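You operate a simulated robot arm through the tools that you are given. There is no shell and no other tool.

The job below is to be done with a simulated robot arm. You get a single attempt, and the scene is never put back.

TASK
Plug the outlet, then set the line and pressure the white card shows.
Fine: free the valve latch and open the main valve; the fault lamp must stay dark.
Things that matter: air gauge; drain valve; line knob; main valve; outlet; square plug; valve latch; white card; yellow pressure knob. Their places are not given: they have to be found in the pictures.

It is judged by the outcome, as a careful person would: the job done as asked, and still so three seconds after it is handed in. It fails if anything else is knocked over, pushed out of place, dropped, spilled or broken.

THE ROBOT
A 7-joint arm with a two-finger parallel gripper, fixed in place. Base frame: the origin is at the foot of the arm, x ahead of it, y to its left, z up. Units: m, rad, N and s.
With the tool pointing down near the work surface it reaches from about 0.3 to 0.7 m from the base axis. Its first joint turns from -1.152 to 1.152 rad. Payload 1.57 kg.
Tool frame: the origin (TCP) lies between the finger pads and is the grasp point; the fingertips stand 0.03 m ahead of it; z points along the fingers, y is the line along which they close. The gripper opens to 0.11 m. The fingers are 0.024 m wide and 0.012 m thick; the gripper's body (0.048 by 0.112 m) begins 0.078 m behind the TCP.
Orientation is that of the tool frame in the base frame, as a unit quaternion [w, x, y, z]. With the fingers straight down and closing along the base's y, the tool's x points along the base's -x, its y along +y and its z along -z.

THE INTERFACE
- The arm moves only by the tool apply_moves. Its argument "motion" is a list of rows, each a list of 3 entries, a list of its own where there are three numbers: the shift along the tool's x, y, z in m, then the turn, a rotation vector about the tool's x, y, z in rad, then the gripper command, from -1 (fully open) to 1 (shut), values between in proportion. In form: [[[x, y, z], [wx, wy, wz], claw], ...]. A call has 1 to 20 rows; each row shifts and turns the commanded pose from where the row before left it, along the tool's axes as they then stand. Each row takes 0.2 s and may step no farther than 0.05 m and 0.15 rad from the row before; otherwise, or with a gripper value out of range, the whole call is refused. A pose out of reach is approached as far as the arm can. The call stops where the force on the tool passes 40 N (or 10 N more than at its start, if that is more) or the arm is blocked; 0.2 s more then pass. The fingers move at their own pace (about 0.108 m/s each) and stop on an object; they squeeze with about 41 N. The grip force told is the motor's: it shows also when the fingers shut on nothing. Time passes only in rows, and 0.2 s behind the last, so rows that do not move let the fingers close. The reply holds the time, the measured pose of the TCP, the force on the tool along the base axes, the opening and the grip force, in the units named above and with some noise, with the torque about the TCP (base axes, N m) and any sound that the robot's microphone picked up.
- Cameras (640 x 400 px; columns grow to the right, rows downward): "scene" is fixed at [0.1784, -0.404, 1.4067]; the picture's right is [0.65, -0.76, 0.00], its down [-0.44, -0.38, -0.81] and it looks along [0.62, 0.53, -0.58] (base axes); focal length 285 px, centre (320, 200). "wrist" rides on the gripper at [0.07, 0.016, -0.141] in the tool frame; the picture's right is [-0.23, 0.97, 0.00], its down [-0.86, -0.20, -0.48] and it looks along [-0.47, -0.11, 0.88] (tool axes); focal length 222 px, centre (320, 200).
- grab_frame(camera): a new picture of that camera. The clock stands still meanwhile.
- pixel_to_xyz(camera, pixels): for up to 12 pixels [column, row] of the newest picture of that camera ("zoom" is the newest enlarged one), the place [x, y, z] in the base frame of the surface seen there, good to about 0.003 m. The clock stands still meanwhile.
- enlarge(camera, box): a new picture of the part [left, top, right, bottom] of that camera's present view, enlarged. The clock stands still meanwhile.
- hand_in(): hands the job in; it is judged then, once.

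Open the gripper and draw the arm clear of the work before you hand the job in, unless the task says otherwise.

The tools are called after "Call:" as a command line: name --argument value ..., lists and objects as JSON in quotes. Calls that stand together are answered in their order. apply_moves: Moves the arm, as the interface text tells. Its arguments: {"type":"object","properties":{"motion":{"type":"array","items":{"type":"array"}}},"required":["motion"]} The other tools are called the same way: grab_frame (camera) takes a picture; pixel_to_xyz (camera, pixels) gives the place of the surface under pixels of a picture; enlarge (camera, box) takes an enlarged picture of a part of a camera's view; hand_in () hands the job in.

At the start:

```text
clock: 0.0
position: [0.3903, 0.0928, 1.2288]
tcp_rot: [0.0, 0.0, 1.0, -0.001]
wrist_force: [0.3, 0.4, -0.2]
moment: [0.01, -0.02, -0.01]
finger_gap: 0.1099
grip_force: 0.1
```

scene: 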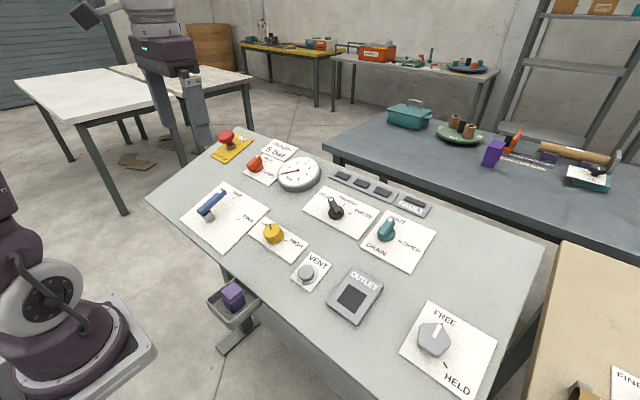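
wrist: 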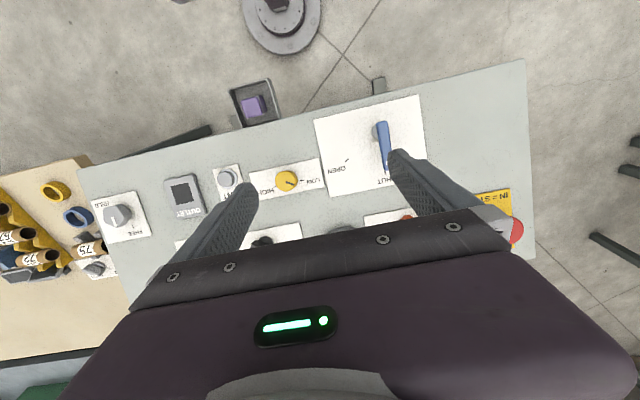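

The scene shows a sloped panel with the knobs, an outlet around (355,297), and a purple plug in a tray at (233,295). I enlarge several regions to read the labels.

Call:
enlarge --camera "scene" --box '[200, 120, 330, 200]'

Call:
enlarge --camera "scene" --box '[300, 160, 440, 270]'

Call:
enlarge --camera "scene" --box '[180, 180, 340, 330]'

Call:
enlarge --camera "scene" --box '[320, 260, 520, 400]'

Call:
enlarge --camera "scene" --box '[440, 100, 640, 220]'

Call:
enlarge --camera "scene" --box '[540, 330, 640, 400]'

```text
4.92 times, centred on (265, 160) of scene
```

zoom: 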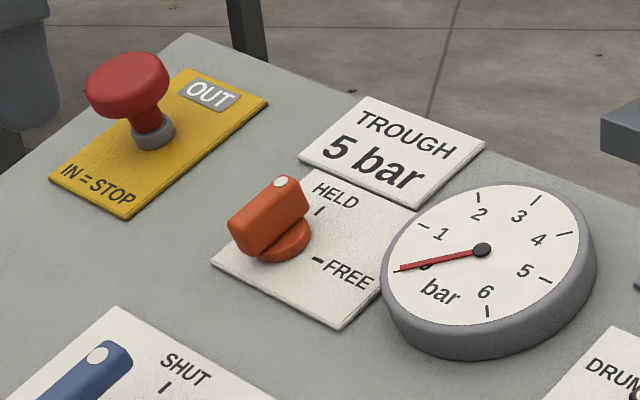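

```text
3.64 times, centred on (370, 215) of scene
```

zoom: 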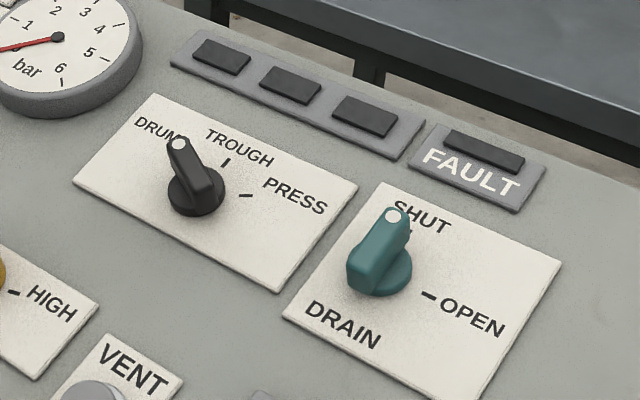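

```text
2.67 times, centred on (260, 255) of scene
```

zoom: 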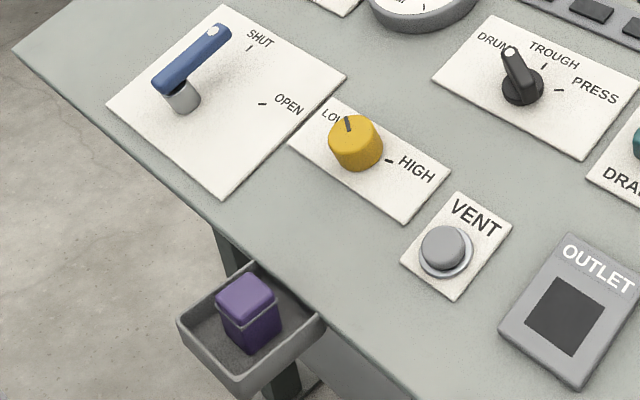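

```text
2.86 times, centred on (420, 330) of scene
```

zoom: 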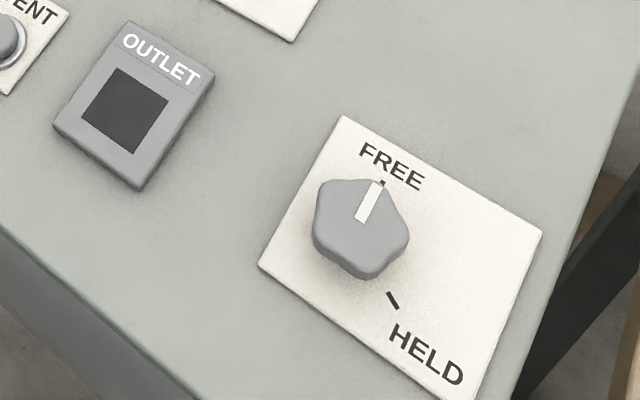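

```text
3.20 times, centred on (540, 160) of scene
```

zoom: 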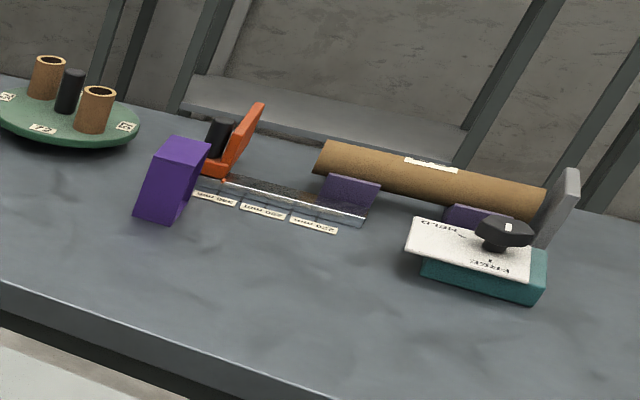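

```text
5.71 times, centred on (590, 365) of scene
```

zoom: 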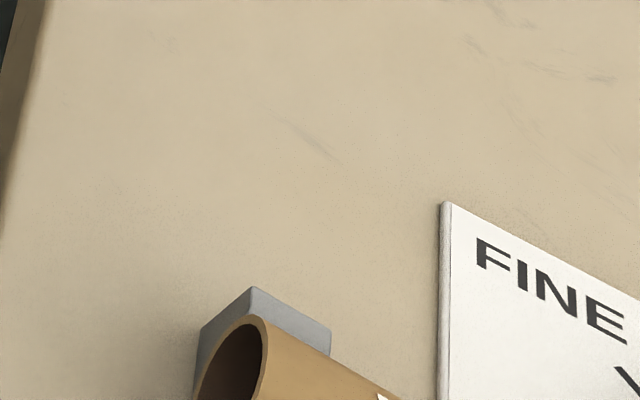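

The white card by the gauge reads "TROUGH 5 bar"; orange latch is at HELD, drain is at SHUT, and a partly visible "FINE" card lies on the right bench. I look closer with the wrist camera and take the 3D places of the panel.

Call:
enlarge --camera "wrist" --box '[0, 140, 160, 300]'

Call:
enlarge --camera "wrist" --box '[160, 60, 440, 250]'

Call:
grab_frame --camera "scene"

Call:
pixel_to_xyz --camera "scene" --pixels '[[150, 200], [540, 245], [460, 395], [235, 140], [210, 207], [273, 233], [307, 272], [355, 297], [433, 340], [233, 290], [335, 207], [386, 232]]'

```text
2.50 times, centred on (80, 220) of wrist
```

zoom: 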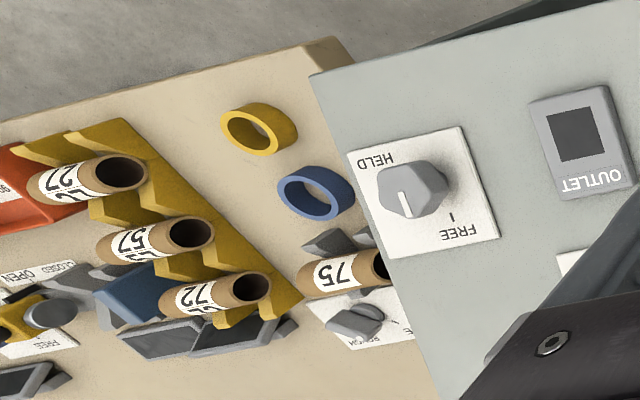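

```text
2.11 times, centred on (300, 155) of wrist
```

zoom: 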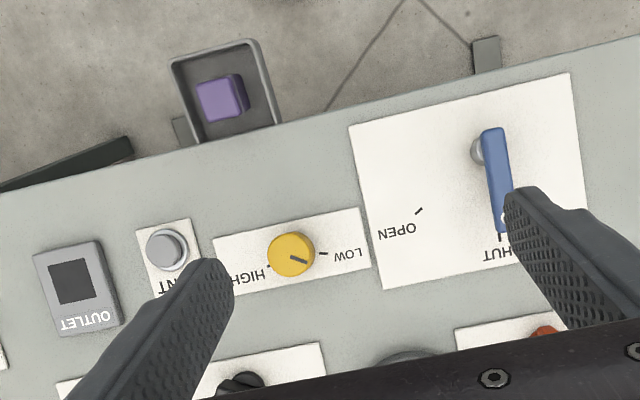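

```text
taken
```

scene: 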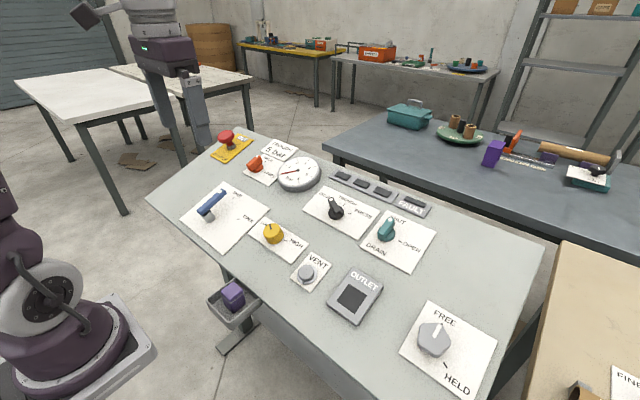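

```text
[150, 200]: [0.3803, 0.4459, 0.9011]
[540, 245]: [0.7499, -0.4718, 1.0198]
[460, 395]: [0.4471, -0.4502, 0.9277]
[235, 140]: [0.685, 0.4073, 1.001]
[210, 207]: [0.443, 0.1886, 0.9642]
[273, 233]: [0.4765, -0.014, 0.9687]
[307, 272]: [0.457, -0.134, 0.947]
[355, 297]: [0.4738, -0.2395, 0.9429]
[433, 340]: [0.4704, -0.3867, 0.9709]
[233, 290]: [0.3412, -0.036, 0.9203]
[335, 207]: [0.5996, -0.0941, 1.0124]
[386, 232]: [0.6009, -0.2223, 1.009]
```

The panel slopes up away from the robot by about 18°, and the plug lies in the tray near (0.341,-0.036,0.92). I zoom on the plug and the outlet from both cameras to measure them.

Call:
enlarge --camera "wrist" --box '[220, 70, 300, 130]'

Call:
enlarge --camera "scene" --box '[205, 270, 265, 330]'

Call:
enlarge --camera "scene" --box '[320, 260, 390, 330]'

```text
6.67 times, centred on (260, 100) of wrist
```

zoom: 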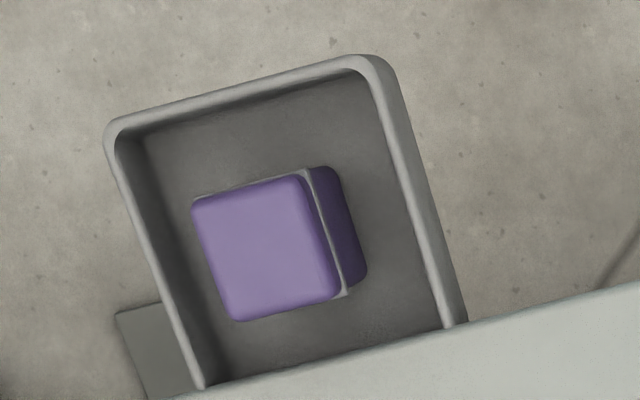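

```text
6.67 times, centred on (235, 300) of scene
```

zoom: 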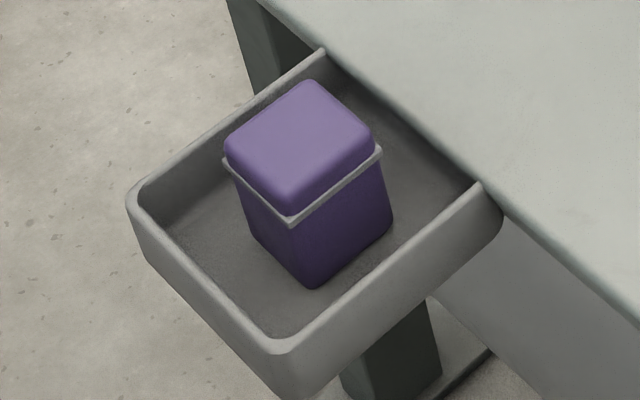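

```text
5.71 times, centred on (355, 295) of scene
```

zoom: 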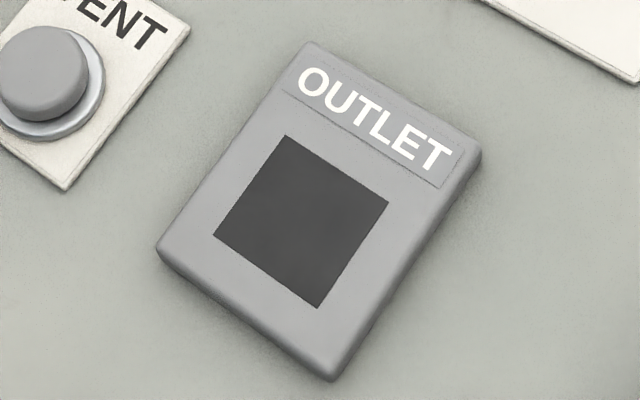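

I measure the outlet hole corners in this zoom.

Call:
pixel_to_xyz --camera "zoom" --pixels '[[285, 135], [388, 203], [318, 307], [214, 236], [300, 220], [308, 45], [480, 150], [332, 378], [158, 250], [250, 300], [130, 330], [550, 280]]'

Call:
enlarge --camera "scene" --box '[205, 270, 265, 330]'

Call:
pixel_to_xyz --camera "zoom" --pixels '[[306, 85], [228, 148], [292, 205], [375, 145], [298, 145], [292, 225], [312, 283], [240, 185], [390, 215], [220, 290], [320, 55], [205, 200]]'

```text
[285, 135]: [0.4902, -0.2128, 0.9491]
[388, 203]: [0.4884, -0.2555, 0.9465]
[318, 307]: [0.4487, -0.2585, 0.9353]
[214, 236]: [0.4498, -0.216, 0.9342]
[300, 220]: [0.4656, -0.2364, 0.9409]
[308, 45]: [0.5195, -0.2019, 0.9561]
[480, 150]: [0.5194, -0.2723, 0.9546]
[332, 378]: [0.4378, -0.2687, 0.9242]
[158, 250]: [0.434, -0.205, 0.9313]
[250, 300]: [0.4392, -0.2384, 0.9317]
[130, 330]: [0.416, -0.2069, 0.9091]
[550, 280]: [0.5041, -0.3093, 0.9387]
```

```text
6.67 times, centred on (235, 300) of scene
```

zoom: 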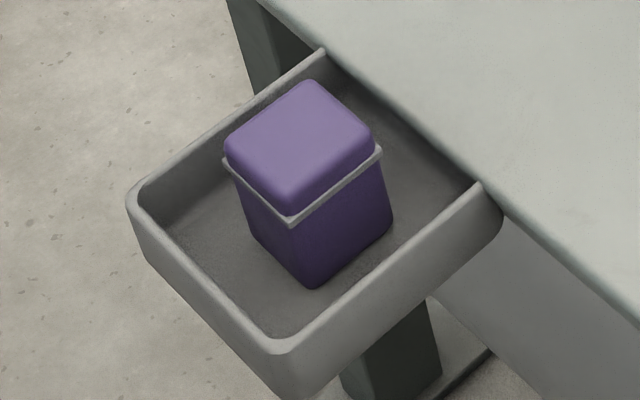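

```text
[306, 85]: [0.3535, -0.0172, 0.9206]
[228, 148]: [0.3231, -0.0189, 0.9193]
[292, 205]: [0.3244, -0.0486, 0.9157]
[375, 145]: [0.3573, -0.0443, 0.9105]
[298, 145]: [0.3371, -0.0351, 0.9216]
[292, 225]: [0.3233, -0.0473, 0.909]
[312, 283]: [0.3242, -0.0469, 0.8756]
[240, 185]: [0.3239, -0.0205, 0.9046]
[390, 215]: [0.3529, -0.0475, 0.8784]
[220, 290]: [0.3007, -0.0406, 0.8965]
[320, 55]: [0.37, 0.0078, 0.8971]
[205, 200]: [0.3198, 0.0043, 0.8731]
```

The plug is about 0.034 m square, with its top at z 0.921 and centre near (0.340,-0.033). The outlet hole is about 0.042 m square, centred near (0.469,-0.236,0.941). I move above the plug for a closer look.

Call:
apply_moves --motion '[[[0.01, -0.0252, 0.036], [0, 0, 0], -1], [[0.01, -0.0252, 0.036], [0, 0, 0], -1], [[0.01, -0.0252, 0.036], [0, 0, 0], -1], [[0.01, -0.0252, 0.036], [0, 0, 0], -1], [[0.01, -0.0252, 0.036], [0, 0, 0], -1], [[0, 0, 0], [0, 0, 0], -1]]'

Call:
grab_frame --camera "wrist"

Call:
grab_frame --camera "scene"

```text
clock: 1.4
position: [0.3404, -0.0353, 1.0519]
tcp_rot: [0.0, -0.001, 1.0, 0.0]
wrist_force: [0.4, -0.8, -0.8]
moment: [-0.03, 0.01, -0.01]
finger_gap: 0.1101
grip_force: 0.1
```

```text
taken
```

wrist: 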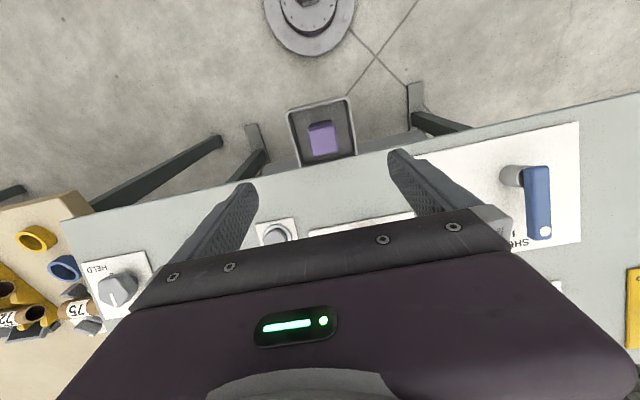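

```text
taken
```

scene: 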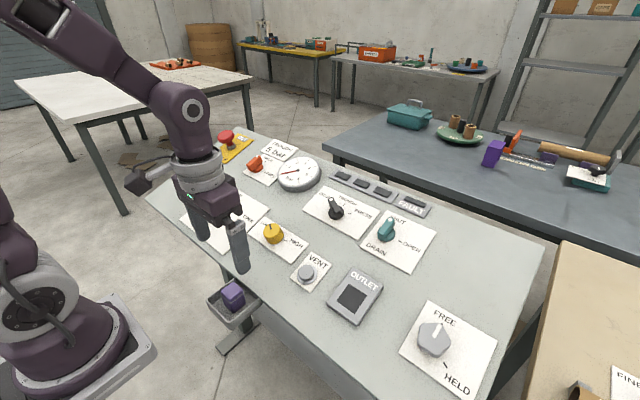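

The plug top is at about (322,135) in the wrist picture. I enlarge it and get precise places for its corners.

Call:
enlarge --camera "wrist" --box '[275, 85, 375, 175]'

```text
4.44 times, centred on (325, 130) of wrist
```

zoom: 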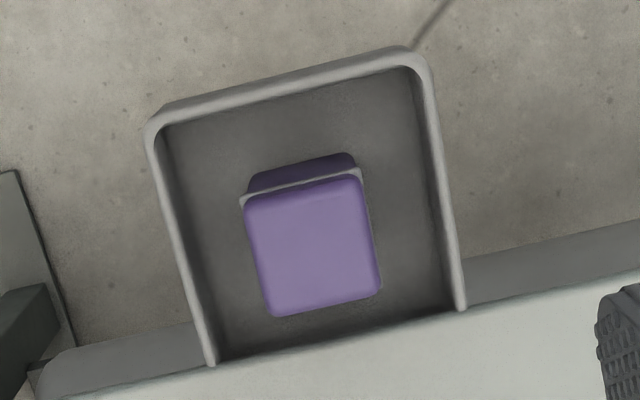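

Call:
pixel_to_xyz --camera "zoom" --pixels '[[252, 212], [360, 190], [374, 285], [275, 308], [313, 248], [242, 203], [360, 172], [255, 180], [350, 160], [410, 150], [160, 120], [455, 300]]'

```text
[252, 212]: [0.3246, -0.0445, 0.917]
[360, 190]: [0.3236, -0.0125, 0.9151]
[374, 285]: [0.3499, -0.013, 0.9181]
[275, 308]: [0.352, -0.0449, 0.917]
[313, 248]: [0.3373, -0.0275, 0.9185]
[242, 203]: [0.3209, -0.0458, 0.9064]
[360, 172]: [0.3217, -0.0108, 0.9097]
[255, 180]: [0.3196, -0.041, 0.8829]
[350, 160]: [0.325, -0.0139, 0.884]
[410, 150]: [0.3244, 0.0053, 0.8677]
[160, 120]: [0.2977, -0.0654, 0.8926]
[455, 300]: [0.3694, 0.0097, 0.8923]
```

The wrist view gives the plug centre at about (0.338,-0.030), cap top 0.919, and sealing rim at about 0.908. I descend so the fingertips sit around the cap just above the rim, with the gripper still open.

Call:
apply_moves --motion '[[[0.0024, 0.0045, 0.03], [0, 0, 0], -1], [[0, 0, 0.035], [0, 0, 0], -1], [[0, 0, 0.03], [0, 0, 0], -1], [[0, 0, 0.012], [0, 0, 0], -1], [[0, 0, 0], [0, 0, 0], -1]]'

Call:
grab_frame --camera "wrist"

Call:
enlarge --camera "scene" --box '[190, 230, 290, 330]'

```text
clock: 2.6
position: [0.3372, -0.0267, 0.9433]
tcp_rot: [0.0, 0.0, 1.0, 0.001]
wrist_force: [-1.0, 0.5, 0.9]
moment: [0.03, 0.0, -0.03]
finger_gap: 0.11
grip_force: 0.1
```

```text
taken
```

wrist: 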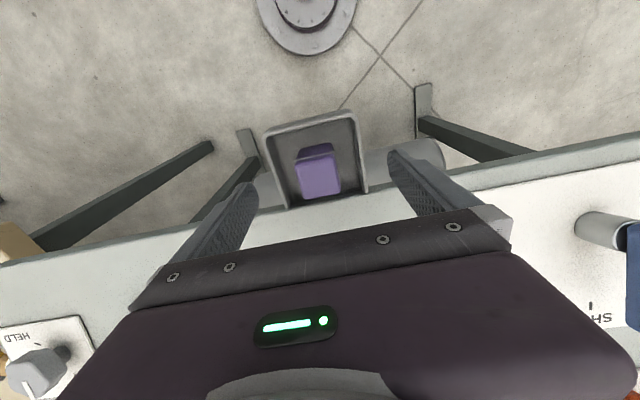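

```text
4.00 times, centred on (240, 280) of scene
```

zoom: 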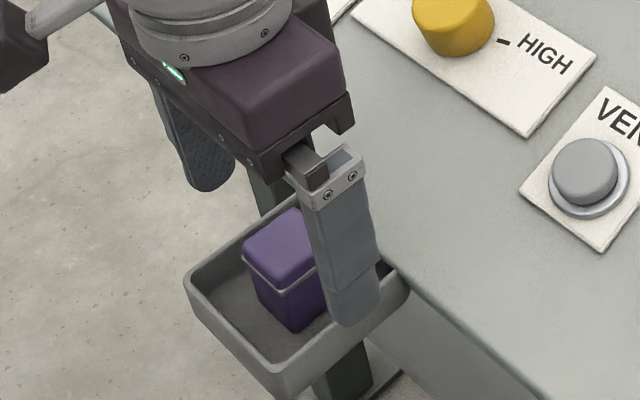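

The fingers straddle the plug and it is centred between them in the wrist view. I lower 4 mm more and close the gripper.

Call:
apply_moves --motion '[[[0, 0, 0.004], [0, 0, 0], -1], [[0, 0, 0], [0, 0, 0], 0.2], [[0, 0, 0], [0, 0, 0], 0.6], [[0, 0, 0], [0, 0, 0], 1], [[0, 0, 0], [0, 0, 0], 1], [[0, 0, 0], [0, 0, 0], 1]]'

Call:
grab_frame --camera "wrist"

Call:
enlarge --camera "scene" --box '[190, 230, 290, 330]'

```text
clock: 4.0
position: [0.3362, -0.0287, 0.9393]
tcp_rot: [0.0, -0.001, 1.0, 0.001]
wrist_force: [-0.4, -0.3, -0.8]
moment: [0.0, -0.02, 0.03]
finger_gap: 0.0329
grip_force: 41.2
```

```text
taken
```

wrist: 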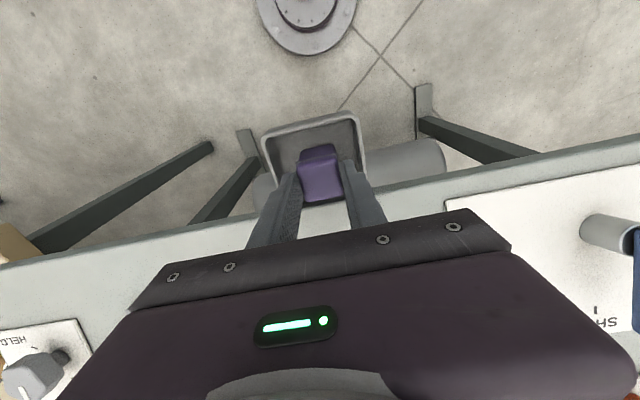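

```text
4.00 times, centred on (240, 280) of scene
```

zoom: 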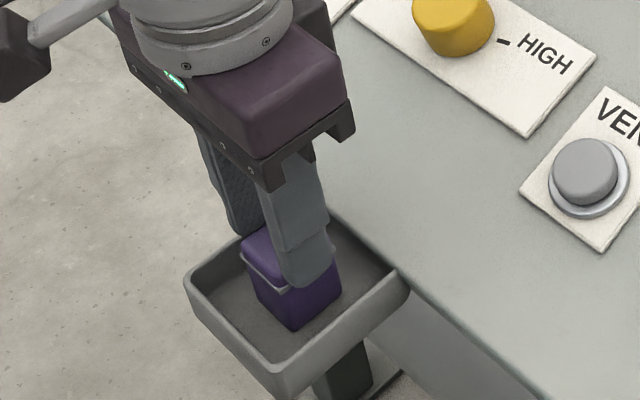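

The grip holds with a gap of 0.033 m on the cap. I lift the plug straight up out of the tray and check it.

Call:
apply_moves --motion '[[[0, 0, -0.02], [0, 0, 0], 1], [[0, 0, -0.035], [0, 0, 0], 1], [[0, 0, -0.035], [0, 0, 0], 1], [[0, 0, -0.035], [0, 0, 0], 1], [[0, 0, 0], [0, 0, 0], 1]]'

Call:
grab_frame --camera "wrist"

Call:
enlarge --camera "scene" --box '[180, 180, 300, 300]'

```text
clock: 5.2
position: [0.3364, -0.0299, 1.0633]
tcp_rot: [0.0, -0.001, 1.0, 0.0]
wrist_force: [-0.3, -1.1, -0.2]
moment: [-0.01, -0.02, 0.0]
finger_gap: 0.0329
grip_force: 41.1
```

```text
taken
```

wrist: 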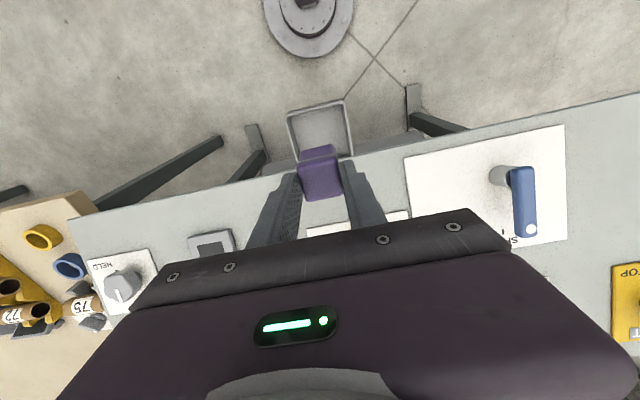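

```text
3.33 times, centred on (240, 240) of scene
```

zoom: 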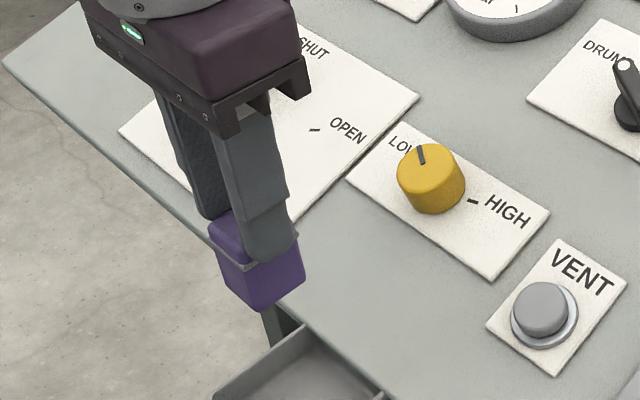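

The plug hangs straight in the fingers. The outlet shows at (212,243) in the wrist view; I cross-check its place from this camera before moving.

Call:
enlarge --camera "wrist" --box '[180, 220, 250, 270]'

```text
8.00 times, centred on (215, 245) of wrist
```

zoom: 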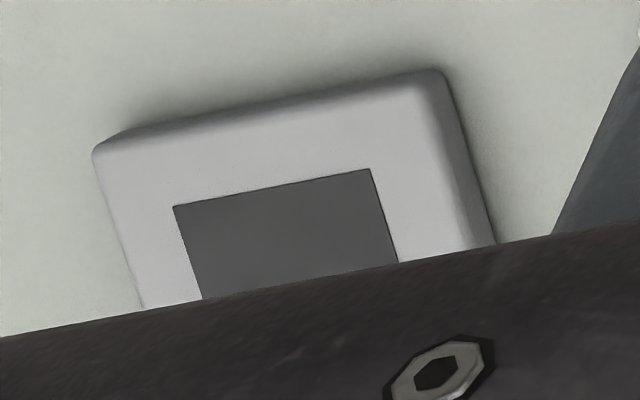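

Call:
pixel_to_xyz --camera "zoom" --pixels '[[174, 207], [368, 170], [110, 148], [428, 88], [203, 295], [396, 258], [280, 240], [160, 230], [400, 200], [60, 200]]'

Call:
pixel_to_xyz --camera "wrist" --pixels '[[301, 155], [335, 148], [343, 190], [306, 200], [322, 175], [303, 165], [334, 155]]'

```text
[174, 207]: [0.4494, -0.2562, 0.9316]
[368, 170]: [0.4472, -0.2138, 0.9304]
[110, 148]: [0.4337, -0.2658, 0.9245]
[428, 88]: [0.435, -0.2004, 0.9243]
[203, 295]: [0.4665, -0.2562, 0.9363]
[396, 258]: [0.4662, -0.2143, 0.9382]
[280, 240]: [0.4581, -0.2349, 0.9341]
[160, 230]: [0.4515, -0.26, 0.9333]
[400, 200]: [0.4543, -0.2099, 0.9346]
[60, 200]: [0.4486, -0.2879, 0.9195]
```

```text
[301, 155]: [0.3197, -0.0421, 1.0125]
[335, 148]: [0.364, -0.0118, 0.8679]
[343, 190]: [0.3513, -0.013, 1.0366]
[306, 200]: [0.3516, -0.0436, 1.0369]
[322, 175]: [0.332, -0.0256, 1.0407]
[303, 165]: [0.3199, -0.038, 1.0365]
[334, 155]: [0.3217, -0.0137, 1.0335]
```

Both cameras agree on the hole centre at about (0.469,-0.2355,0.940). I carry the plug there, tilted by 18° to match the panel, stopping about 4 cm above.

Call:
apply_moves --motion '[[[-0.0162, -0.0343, 0], [0, 0, 0], 1], [[-0.0162, -0.0343, 0], [0, 0, 0], 1], [[-0.0162, -0.0343, 0], [0, 0, 0], 1], [[-0.0162, -0.0343, 0], [0, 0, 0], 1], [[-0.0162, -0.0343, 0], [0, 0, 0], 1], [[-0.0162, -0.0343, 0], [0, 0, 0], 1], [[0, 0, 0], [0, -0.1053, 0], 1], [[0, 0, 0], [0, -0.1053, 0], 1], [[0, 0, 0], [0, -0.1053, 0], 1], [[0, 0, 0], [0, 0, 0], 1]]'

Call:
grab_frame --camera "wrist"

Call:
enlarge --camera "scene" --box '[270, 180, 430, 340]'

```text
clock: 7.4
position: [0.4358, -0.2346, 1.062]
tcp_rot: [0.157, 0.0, 0.988, 0.0]
wrist_force: [1.3, -1.1, -0.6]
moment: [-0.04, 0.03, -0.03]
finger_gap: 0.0331
grip_force: 41.4
```

```text
taken
```

wrist: 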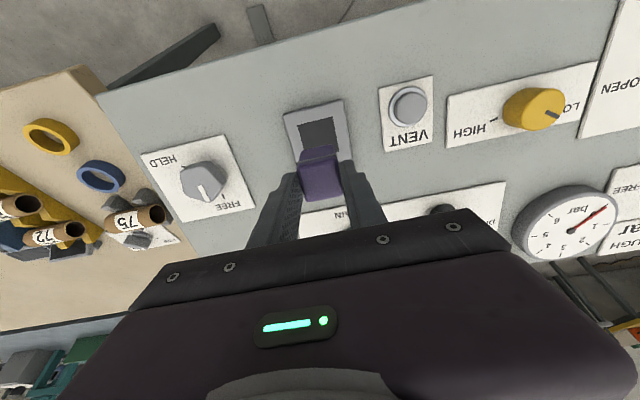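

```text
2.50 times, centred on (350, 260) of scene
```

zoom: 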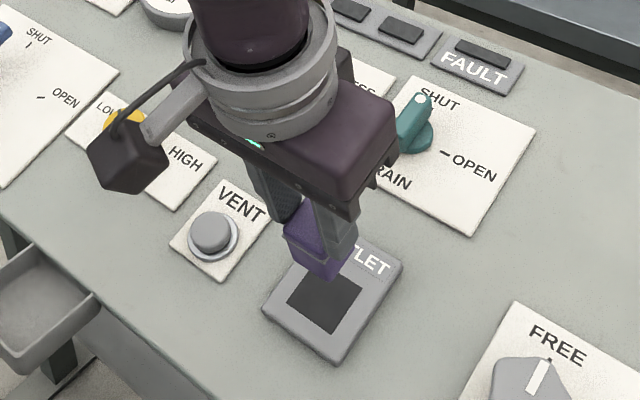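

The plug is aligned in tilt and hovers above the hole, which shows at (320,135) in the wrist view. I measure the plug's lower edge and the hole edges for fine alignment.

Call:
enlarge --camera "wrist" --box '[270, 90, 380, 210]'

```text
3.33 times, centred on (325, 150) of wrist
```

zoom: 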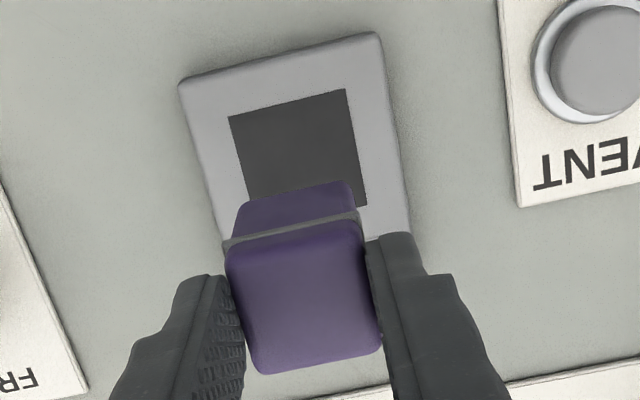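

Call:
pixel_to_xyz --camera "zoom" --pixels '[[230, 117], [345, 90], [366, 203], [247, 192], [242, 207], [346, 184], [226, 246], [360, 218], [295, 195], [182, 88], [378, 36], [300, 290]]'

```text
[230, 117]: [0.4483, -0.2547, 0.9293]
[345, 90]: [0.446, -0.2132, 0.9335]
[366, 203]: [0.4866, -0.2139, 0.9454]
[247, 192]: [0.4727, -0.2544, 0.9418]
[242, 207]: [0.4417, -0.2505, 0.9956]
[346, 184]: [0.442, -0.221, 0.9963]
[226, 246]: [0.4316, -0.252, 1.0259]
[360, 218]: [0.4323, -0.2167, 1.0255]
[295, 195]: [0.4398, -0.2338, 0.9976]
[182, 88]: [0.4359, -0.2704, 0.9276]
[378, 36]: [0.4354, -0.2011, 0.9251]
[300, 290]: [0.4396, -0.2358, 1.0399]
```

Comparing edges, the plug must shift about 9 mm down-slope (tool +x); y is aligned. I shift and approach to about 1 cm above the hole, then measure again.

Call:
apply_moves --motion '[[[0.009, 0, 0.01], [0, 0, 0], 1], [[0, 0, 0.02], [0, 0, 0], 1], [[0, 0, 0.01], [0, 0, 0], 1], [[0, 0, 0], [0, 0, 0], 1]]'

Call:
enlarge --camera "wrist" --box '[270, 90, 380, 210]'

Call:
enlarge --camera "scene" --box '[300, 230, 410, 340]'

```text
clock: 8.4
position: [0.439, -0.2337, 1.0202]
tcp_rot: [0.157, -0.001, 0.988, 0.0]
wrist_force: [-0.3, 0.0, -1.0]
moment: [0.03, -0.01, 0.03]
finger_gap: 0.0327
grip_force: 40.6
```

```text
3.33 times, centred on (325, 150) of wrist
```

zoom: 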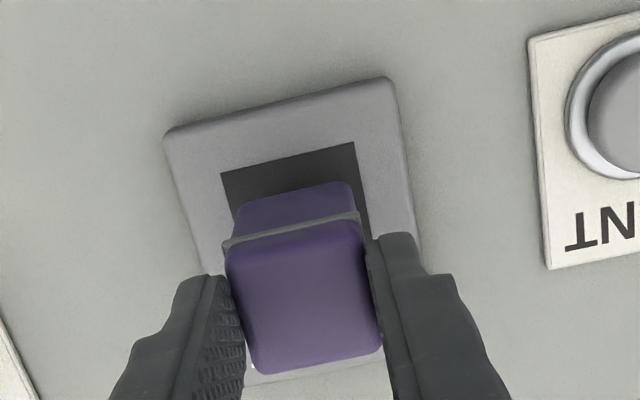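

```text
3.64 times, centred on (355, 285) of scene
```

zoom: 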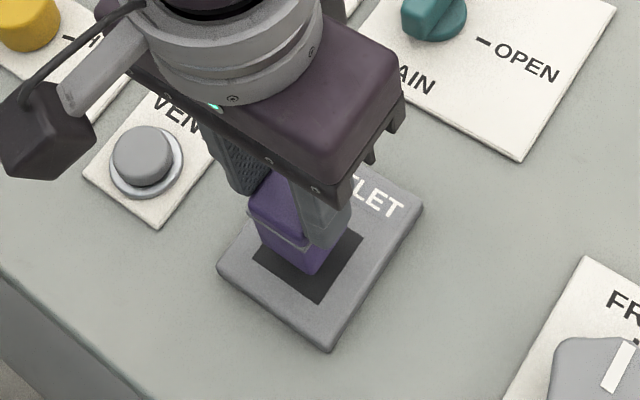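

The plug is now right over the hole; I measure edge offsets again in the wrist zoom.

Call:
enlarge --camera "wrist" --box '[295, 120, 355, 170]'

```text
8.00 times, centred on (325, 145) of wrist
```

zoom: 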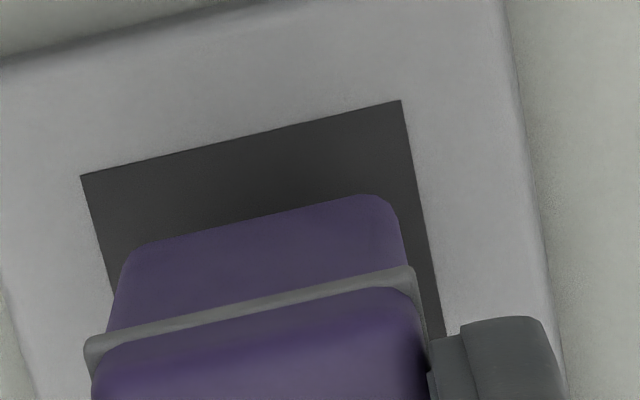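

Call:
pixel_to_xyz --camera "zoom" --pixels '[[82, 177], [400, 102], [240, 138], [250, 222], [130, 260], [385, 205], [200, 236], [320, 207], [105, 290], [436, 300], [90, 345], [410, 268]]'

```text
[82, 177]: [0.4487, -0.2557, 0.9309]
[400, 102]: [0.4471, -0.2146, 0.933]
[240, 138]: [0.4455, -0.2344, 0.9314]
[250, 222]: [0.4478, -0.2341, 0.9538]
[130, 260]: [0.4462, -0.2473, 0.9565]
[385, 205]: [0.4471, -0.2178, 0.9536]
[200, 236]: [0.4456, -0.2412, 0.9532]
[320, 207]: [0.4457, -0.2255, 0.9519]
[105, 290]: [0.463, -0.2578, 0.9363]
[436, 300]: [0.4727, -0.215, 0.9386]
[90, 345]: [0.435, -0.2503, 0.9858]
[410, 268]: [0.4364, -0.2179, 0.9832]
```

The plug needs about 1 mm more down-slope and 1.5 mm toward −y; its lower edge is about 2 cm above the frame. I correct and lower the first part, watching the force.

Call:
apply_moves --motion '[[[0.001, -0.0015, 0.0], [0, 0, 0], 1], [[0, 0, 0.01], [0, 0, 0], 1], [[0, 0, 0.01], [0, 0, 0], 1], [[0, 0, 0.006], [0, 0, 0], 1], [[0, 0, 0.004], [0, 0, 0], 1], [[0, 0, 0], [0, 0, 0], 1]]'

Call:
enlarge --camera "wrist" --box '[270, 90, 380, 210]'

Call:
enlarge --camera "scene" --box '[300, 230, 410, 340]'

```text
clock: 9.8
position: [0.4489, -0.2348, 0.9932]
tcp_rot: [0.159, -0.001, 0.987, 0.0]
wrist_force: [-7.2, 14.4, 35.3]
moment: [0.36, -0.16, 0.12]
finger_gap: 0.0331
grip_force: 40.7
heard: snap
```

```text
3.33 times, centred on (325, 150) of wrist
```

zoom: 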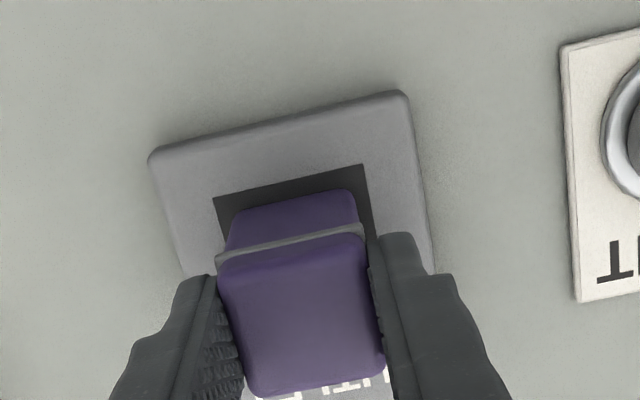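

```text
3.64 times, centred on (355, 285) of scene
```

zoom: 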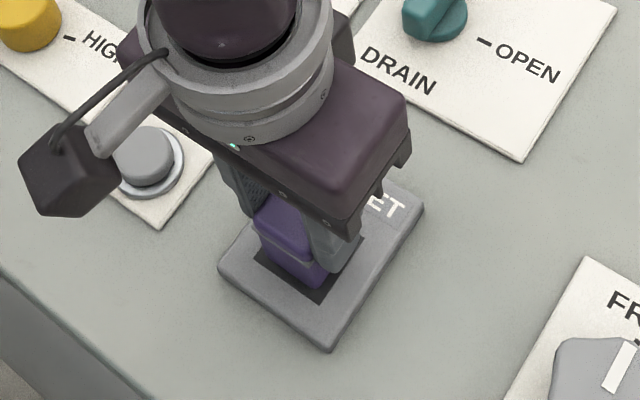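

A snap was heard with 35 N of contact force, with the plug about 1 cm in. I look closely before doing anything more.

Call:
enlarge --camera "wrist" --box '[295, 120, 355, 170]'

Call:
pixel_to_xyz --camera "zoom" --pixels '[[320, 200], [240, 290], [400, 250], [150, 240], [350, 350], [250, 350]]'

Call:
enlarge --camera "scene" --box '[330, 260, 390, 320]'

Call:
enlarge --camera "scene" --box '[320, 150, 450, 270]'

```text
8.00 times, centred on (325, 145) of wrist
```

zoom: 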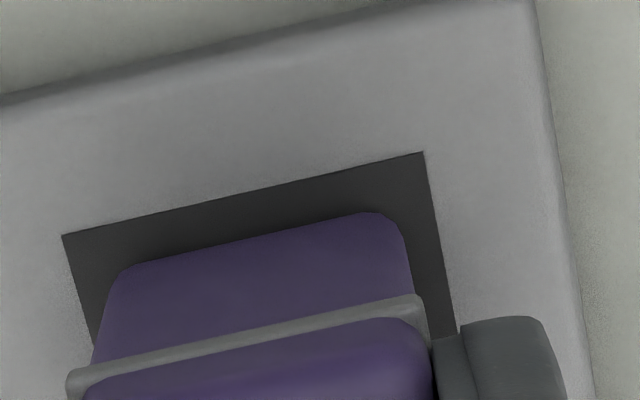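

```text
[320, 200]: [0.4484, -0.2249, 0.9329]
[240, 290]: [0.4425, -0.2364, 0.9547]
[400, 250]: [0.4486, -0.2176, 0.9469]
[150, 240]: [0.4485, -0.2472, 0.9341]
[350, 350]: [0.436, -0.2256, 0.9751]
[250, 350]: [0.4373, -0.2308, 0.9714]
```

```text
6.67 times, centred on (360, 290) of scene
```

zoom: 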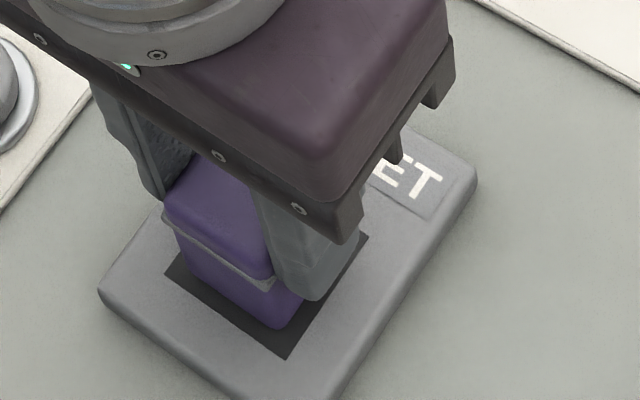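

```text
3.33 times, centred on (385, 210) of scene
```

zoom: 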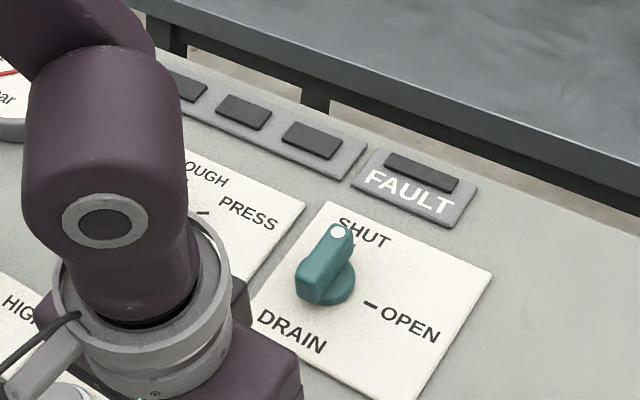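

The plug's lower edge looks to rest at the dark square's face rather than inside, though something snapped. I ease back 4 mm, still gripping, to see whether it is held.

Call:
apply_moves --motion '[[[0, 0, -0.004], [0, 0, 0], 1], [[0, 0, 0], [0, 0, 0], 1]]'

Call:
enlarge --camera "wrist" --box '[295, 120, 355, 170]'

Call:
enlarge --camera "scene" --box '[330, 260, 390, 320]'

```text
clock: 10.4
position: [0.4453, -0.2361, 0.9975]
tcp_rot: [0.156, 0.0, 0.988, 0.0]
wrist_force: [0.5, -0.5, -1.0]
moment: [0.02, -0.01, -0.01]
finger_gap: 0.0328
grip_force: 40.9
heard: snap
```

```text
8.00 times, centred on (325, 145) of wrist
```

zoom: 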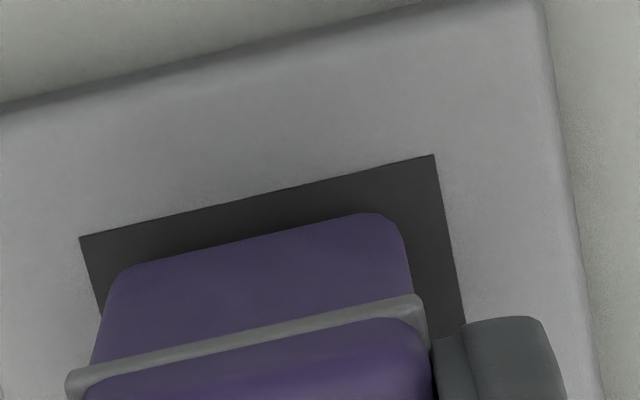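

```text
6.67 times, centred on (360, 290) of scene
```

zoom: 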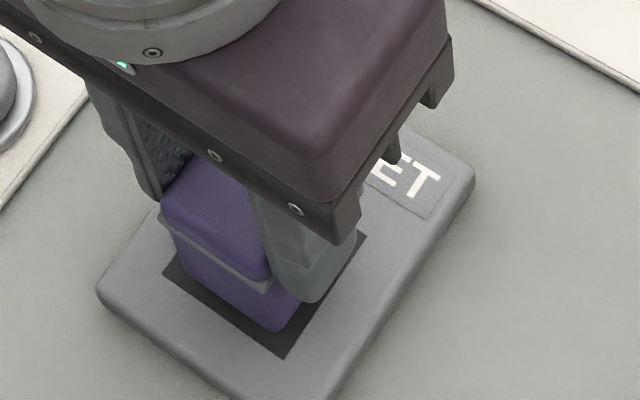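

Backing off freed the plug again (second snap), and edge geometry shows the plug ~1 mm to −y of the hole centre, while x agrees. I shift +1 mm in y and press again in small steps.

Call:
apply_moves --motion '[[[0, 0.0012, 0], [0, 0, 0], 1], [[0, 0, 0.002], [0, 0, 0], 1], [[0, 0, 0.002], [0, 0, 0], 1], [[0, 0, 0], [0, 0, 0], 1]]'

Call:
enlarge --camera "wrist" --box '[295, 120, 355, 170]'

Call:
enlarge --camera "scene" --box '[330, 260, 390, 320]'

```text
clock: 11.4
position: [0.4478, -0.2357, 0.9933]
tcp_rot: [0.157, -0.001, 0.988, 0.001]
wrist_force: [0.1, -0.2, -0.8]
moment: [0.02, -0.02, 0.01]
finger_gap: 0.033
grip_force: 40.8
```

```text
8.00 times, centred on (325, 145) of wrist
```

zoom: 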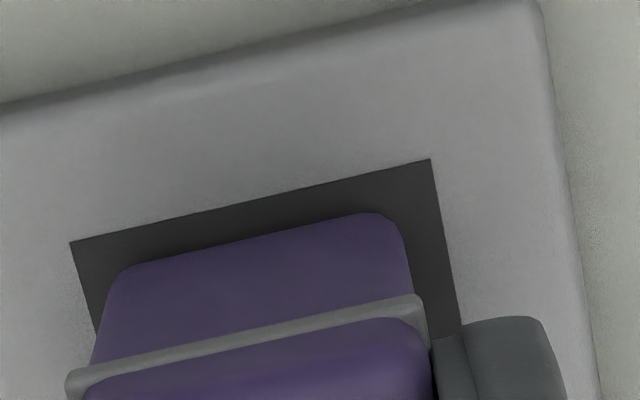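

```text
6.67 times, centred on (360, 290) of scene
```

zoom: 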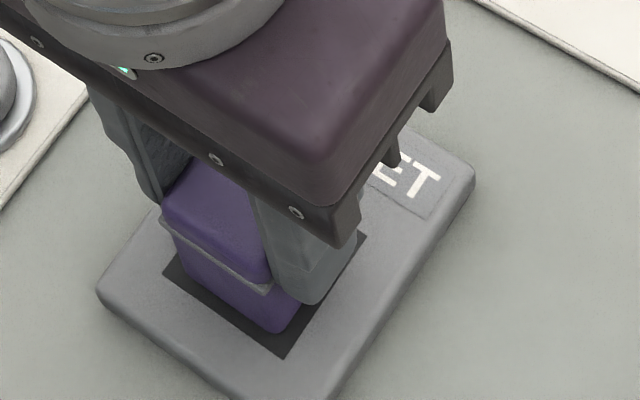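

No contact yet at the same depth as before. I keep pressing in 2 mm steps.

Call:
apply_moves --motion '[[[0, 0, 0.002], [0, 0, 0], 1], [[0, 0, 0.002], [0, 0, 0], 1], [[0, 0, 0.002], [0, 0, 0], 1], [[0, 0, 0], [0, 0, 0], 1]]'

Call:
enlarge --camera "wrist" --box '[295, 120, 355, 170]'

Call:
enlarge --camera "scene" --box '[330, 260, 390, 320]'

```text
clock: 12.4
position: [0.4483, -0.2349, 0.9889]
tcp_rot: [0.158, -0.001, 0.987, -0.002]
wrist_force: [-9.2, 3.0, 34.5]
moment: [0.12, -0.14, 0.04]
finger_gap: 0.033
grip_force: 41.1
```

```text
8.00 times, centred on (325, 145) of wrist
```

zoom: 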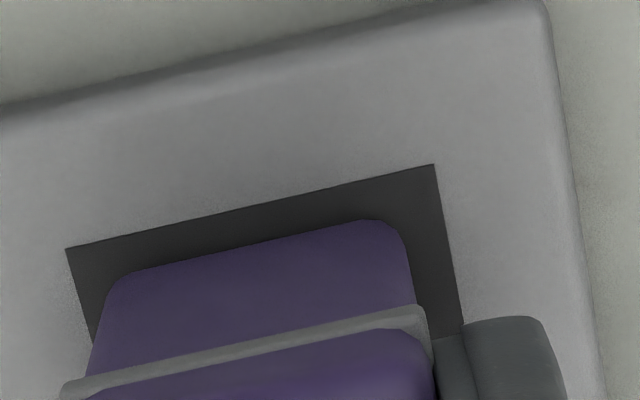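

```text
6.67 times, centred on (360, 290) of scene
```

zoom: 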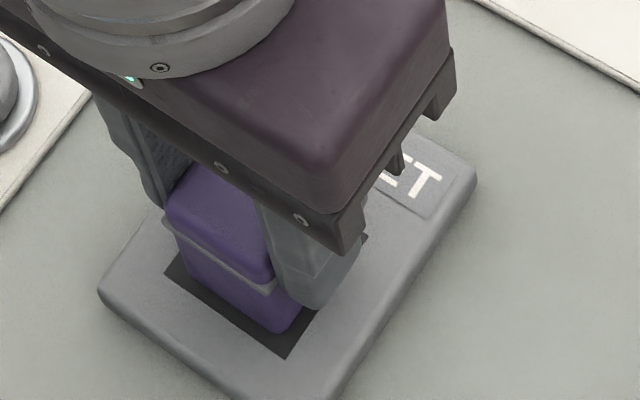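

Contact is now flat and centred (35 N, little side load) but there was no snap this time. I retreat 2 cm with the plug, keep gripping, and inspect before pressing in again.

Call:
apply_moves --motion '[[[0, 0, -0.01], [0, 0, 0], 1], [[0, 0, -0.012], [0, 0, 0], 1], [[0, 0, 0], [0, 0, 0], 1]]'

Call:
enlarge --camera "wrist" --box '[270, 90, 380, 210]'

Call:
enlarge --camera "scene" --box '[330, 250, 390, 310]'

```text
clock: 13.2
position: [0.4442, -0.2348, 1.0089]
tcp_rot: [0.157, 0.0, 0.988, 0.001]
wrist_force: [0.8, -0.6, -1.6]
moment: [-0.02, 0.04, -0.03]
finger_gap: 0.0329
grip_force: 40.7
```

```text
3.33 times, centred on (325, 150) of wrist
```

zoom: 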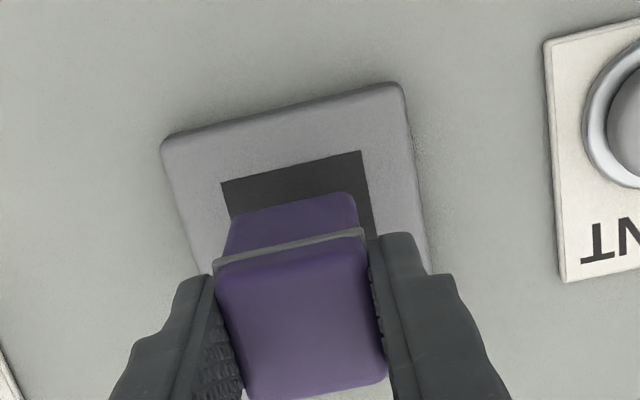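

```text
6.67 times, centred on (360, 280) of scene
```

zoom: 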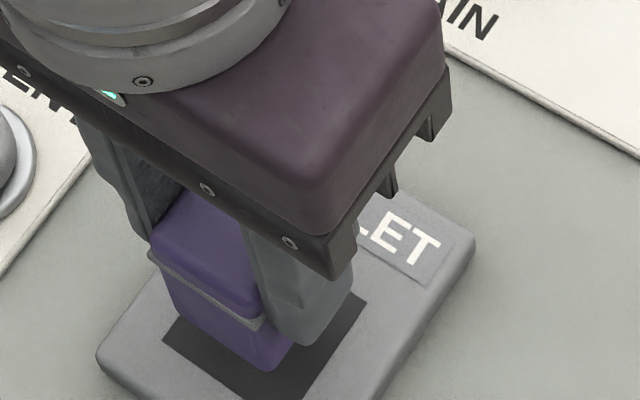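

The plug stays gripped; edge geometry puts it about 1 mm up-slope and 1.2 mm to −y of the hole's centre. I correct that and press in again.

Call:
apply_moves --motion '[[[0.001, 0.0012, 0], [0, 0, 0], 1], [[0, 0, 0.01], [0, 0, 0], 1], [[0, 0, 0.006], [0, 0, 0], 1], [[0, 0, 0.003], [0, 0, 0], 1], [[0, 0, 0], [0, 0, 0], 1]]'

Call:
enlarge --camera "wrist" --box '[295, 120, 355, 170]'

```text
clock: 14.4
position: [0.4479, -0.2339, 0.9915]
tcp_rot: [0.157, 0.001, 0.988, 0.0]
wrist_force: [0.2, 0.1, 0.0]
moment: [-0.02, 0.0, -0.03]
finger_gap: 0.0329
grip_force: 41.0
```

```text
8.00 times, centred on (325, 145) of wrist
```

zoom: 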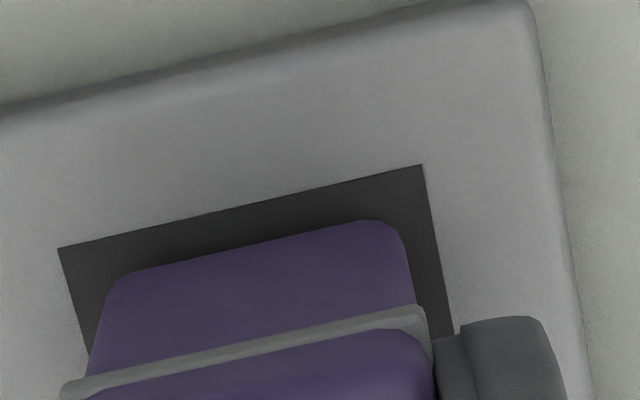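

The plug is centred in the square with no contact yet. I press further in small steps.

Call:
apply_moves --motion '[[[0, 0, 0.002], [0, 0, 0], 1], [[0, 0, 0.002], [0, 0, 0], 1], [[0, 0, 0.002], [0, 0, 0], 1], [[0, 0, 0], [0, 0, 0], 1]]'

Call:
enlarge --camera "wrist" --box '[295, 120, 355, 170]'

```text
clock: 15.4
position: [0.4499, -0.2344, 0.9852]
tcp_rot: [0.159, 0.0, 0.987, -0.001]
wrist_force: [-5.6, -6.4, 35.5]
moment: [0.05, -0.17, 0.02]
finger_gap: 0.033
grip_force: 40.9
heard: snap
```

```text
8.00 times, centred on (325, 145) of wrist
```

zoom: 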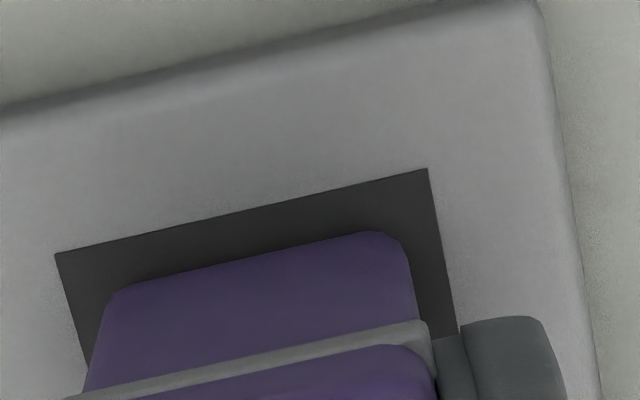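

Snap heard again, with the plug centred. Now I open the fingers only slightly in place, without pulling, to see if the plug stays held.

Call:
apply_moves --motion '[[[0, 0, 0], [0, 0, 0], 0.2], [[0, 0, 0], [0, 0, 0], 0.1]]'

Call:
enlarge --camera "wrist" --box '[270, 90, 380, 210]'

Call:
enlarge --camera "scene" --box '[330, 250, 390, 310]'

```text
clock: 16.0
position: [0.4504, -0.2339, 0.9848]
tcp_rot: [0.156, 0.0, 0.988, 0.001]
wrist_force: [-0.6, 0.9, 0.0]
moment: [-0.05, 0.0, 0.01]
finger_gap: 0.0497
grip_force: 0.1
```

```text
3.33 times, centred on (325, 150) of wrist
```

zoom: 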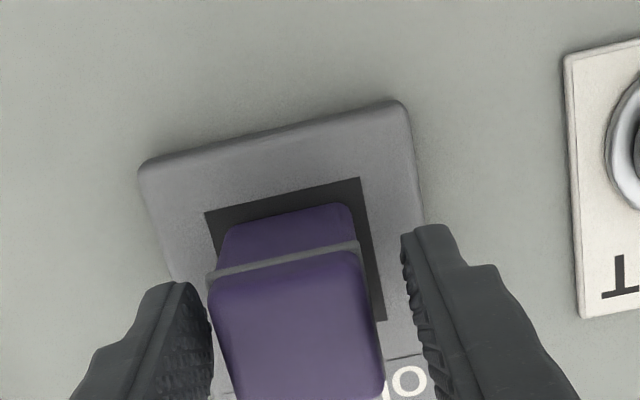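

```text
6.67 times, centred on (360, 280) of scene
```

zoom: 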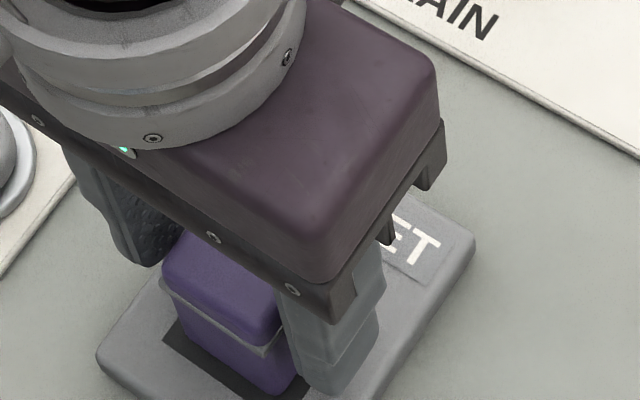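

The plug stands by itself in place with the fingers off it. I open a bit more, draw straight back along the tool axis and inspect it.

Call:
apply_moves --motion '[[[0, 0, 0], [0, 0, 0], -0.2], [[0, 0, -0.02], [0, 0, 0], -0.2], [[0, 0, -0.03], [0, 0, 0], -0.2], [[0, 0, -0.03], [0, 0, 0], -0.2], [[0, 0, 0], [0, 0, 0], -0.2]]'

Call:
enlarge --camera "wrist" --box '[250, 80, 410, 200]'

Call:
enlarge --camera "scene" --box '[320, 250, 400, 330]'

```text
clock: 17.2
position: [0.4251, -0.2356, 1.0641]
tcp_rot: [0.158, 0.0, 0.987, 0.001]
wrist_force: [0.5, 0.3, 0.2]
moment: [0.0, 0.02, 0.0]
finger_gap: 0.066
grip_force: 0.1
```

```text
3.33 times, centred on (330, 140) of wrist
```

zoom: 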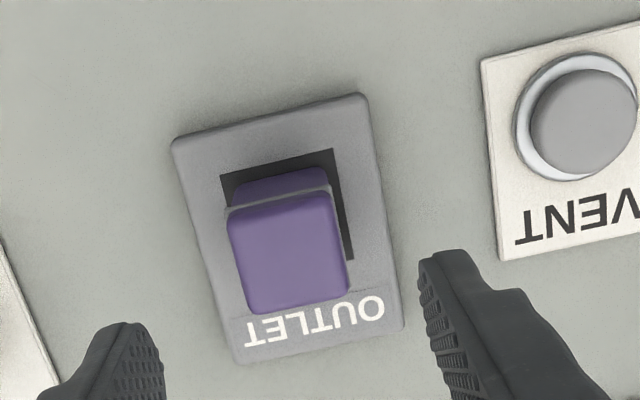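

```text
5.00 times, centred on (360, 290) of scene
```

zoom: 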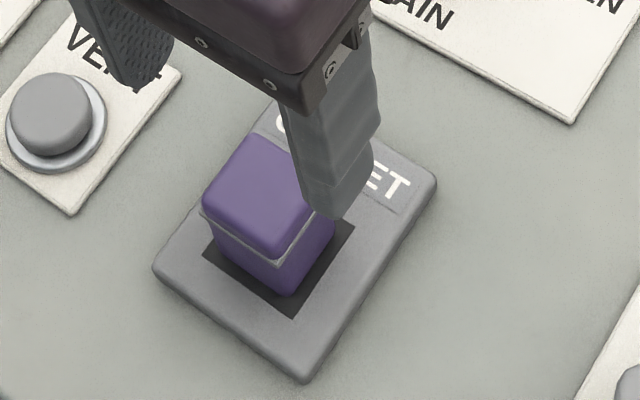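

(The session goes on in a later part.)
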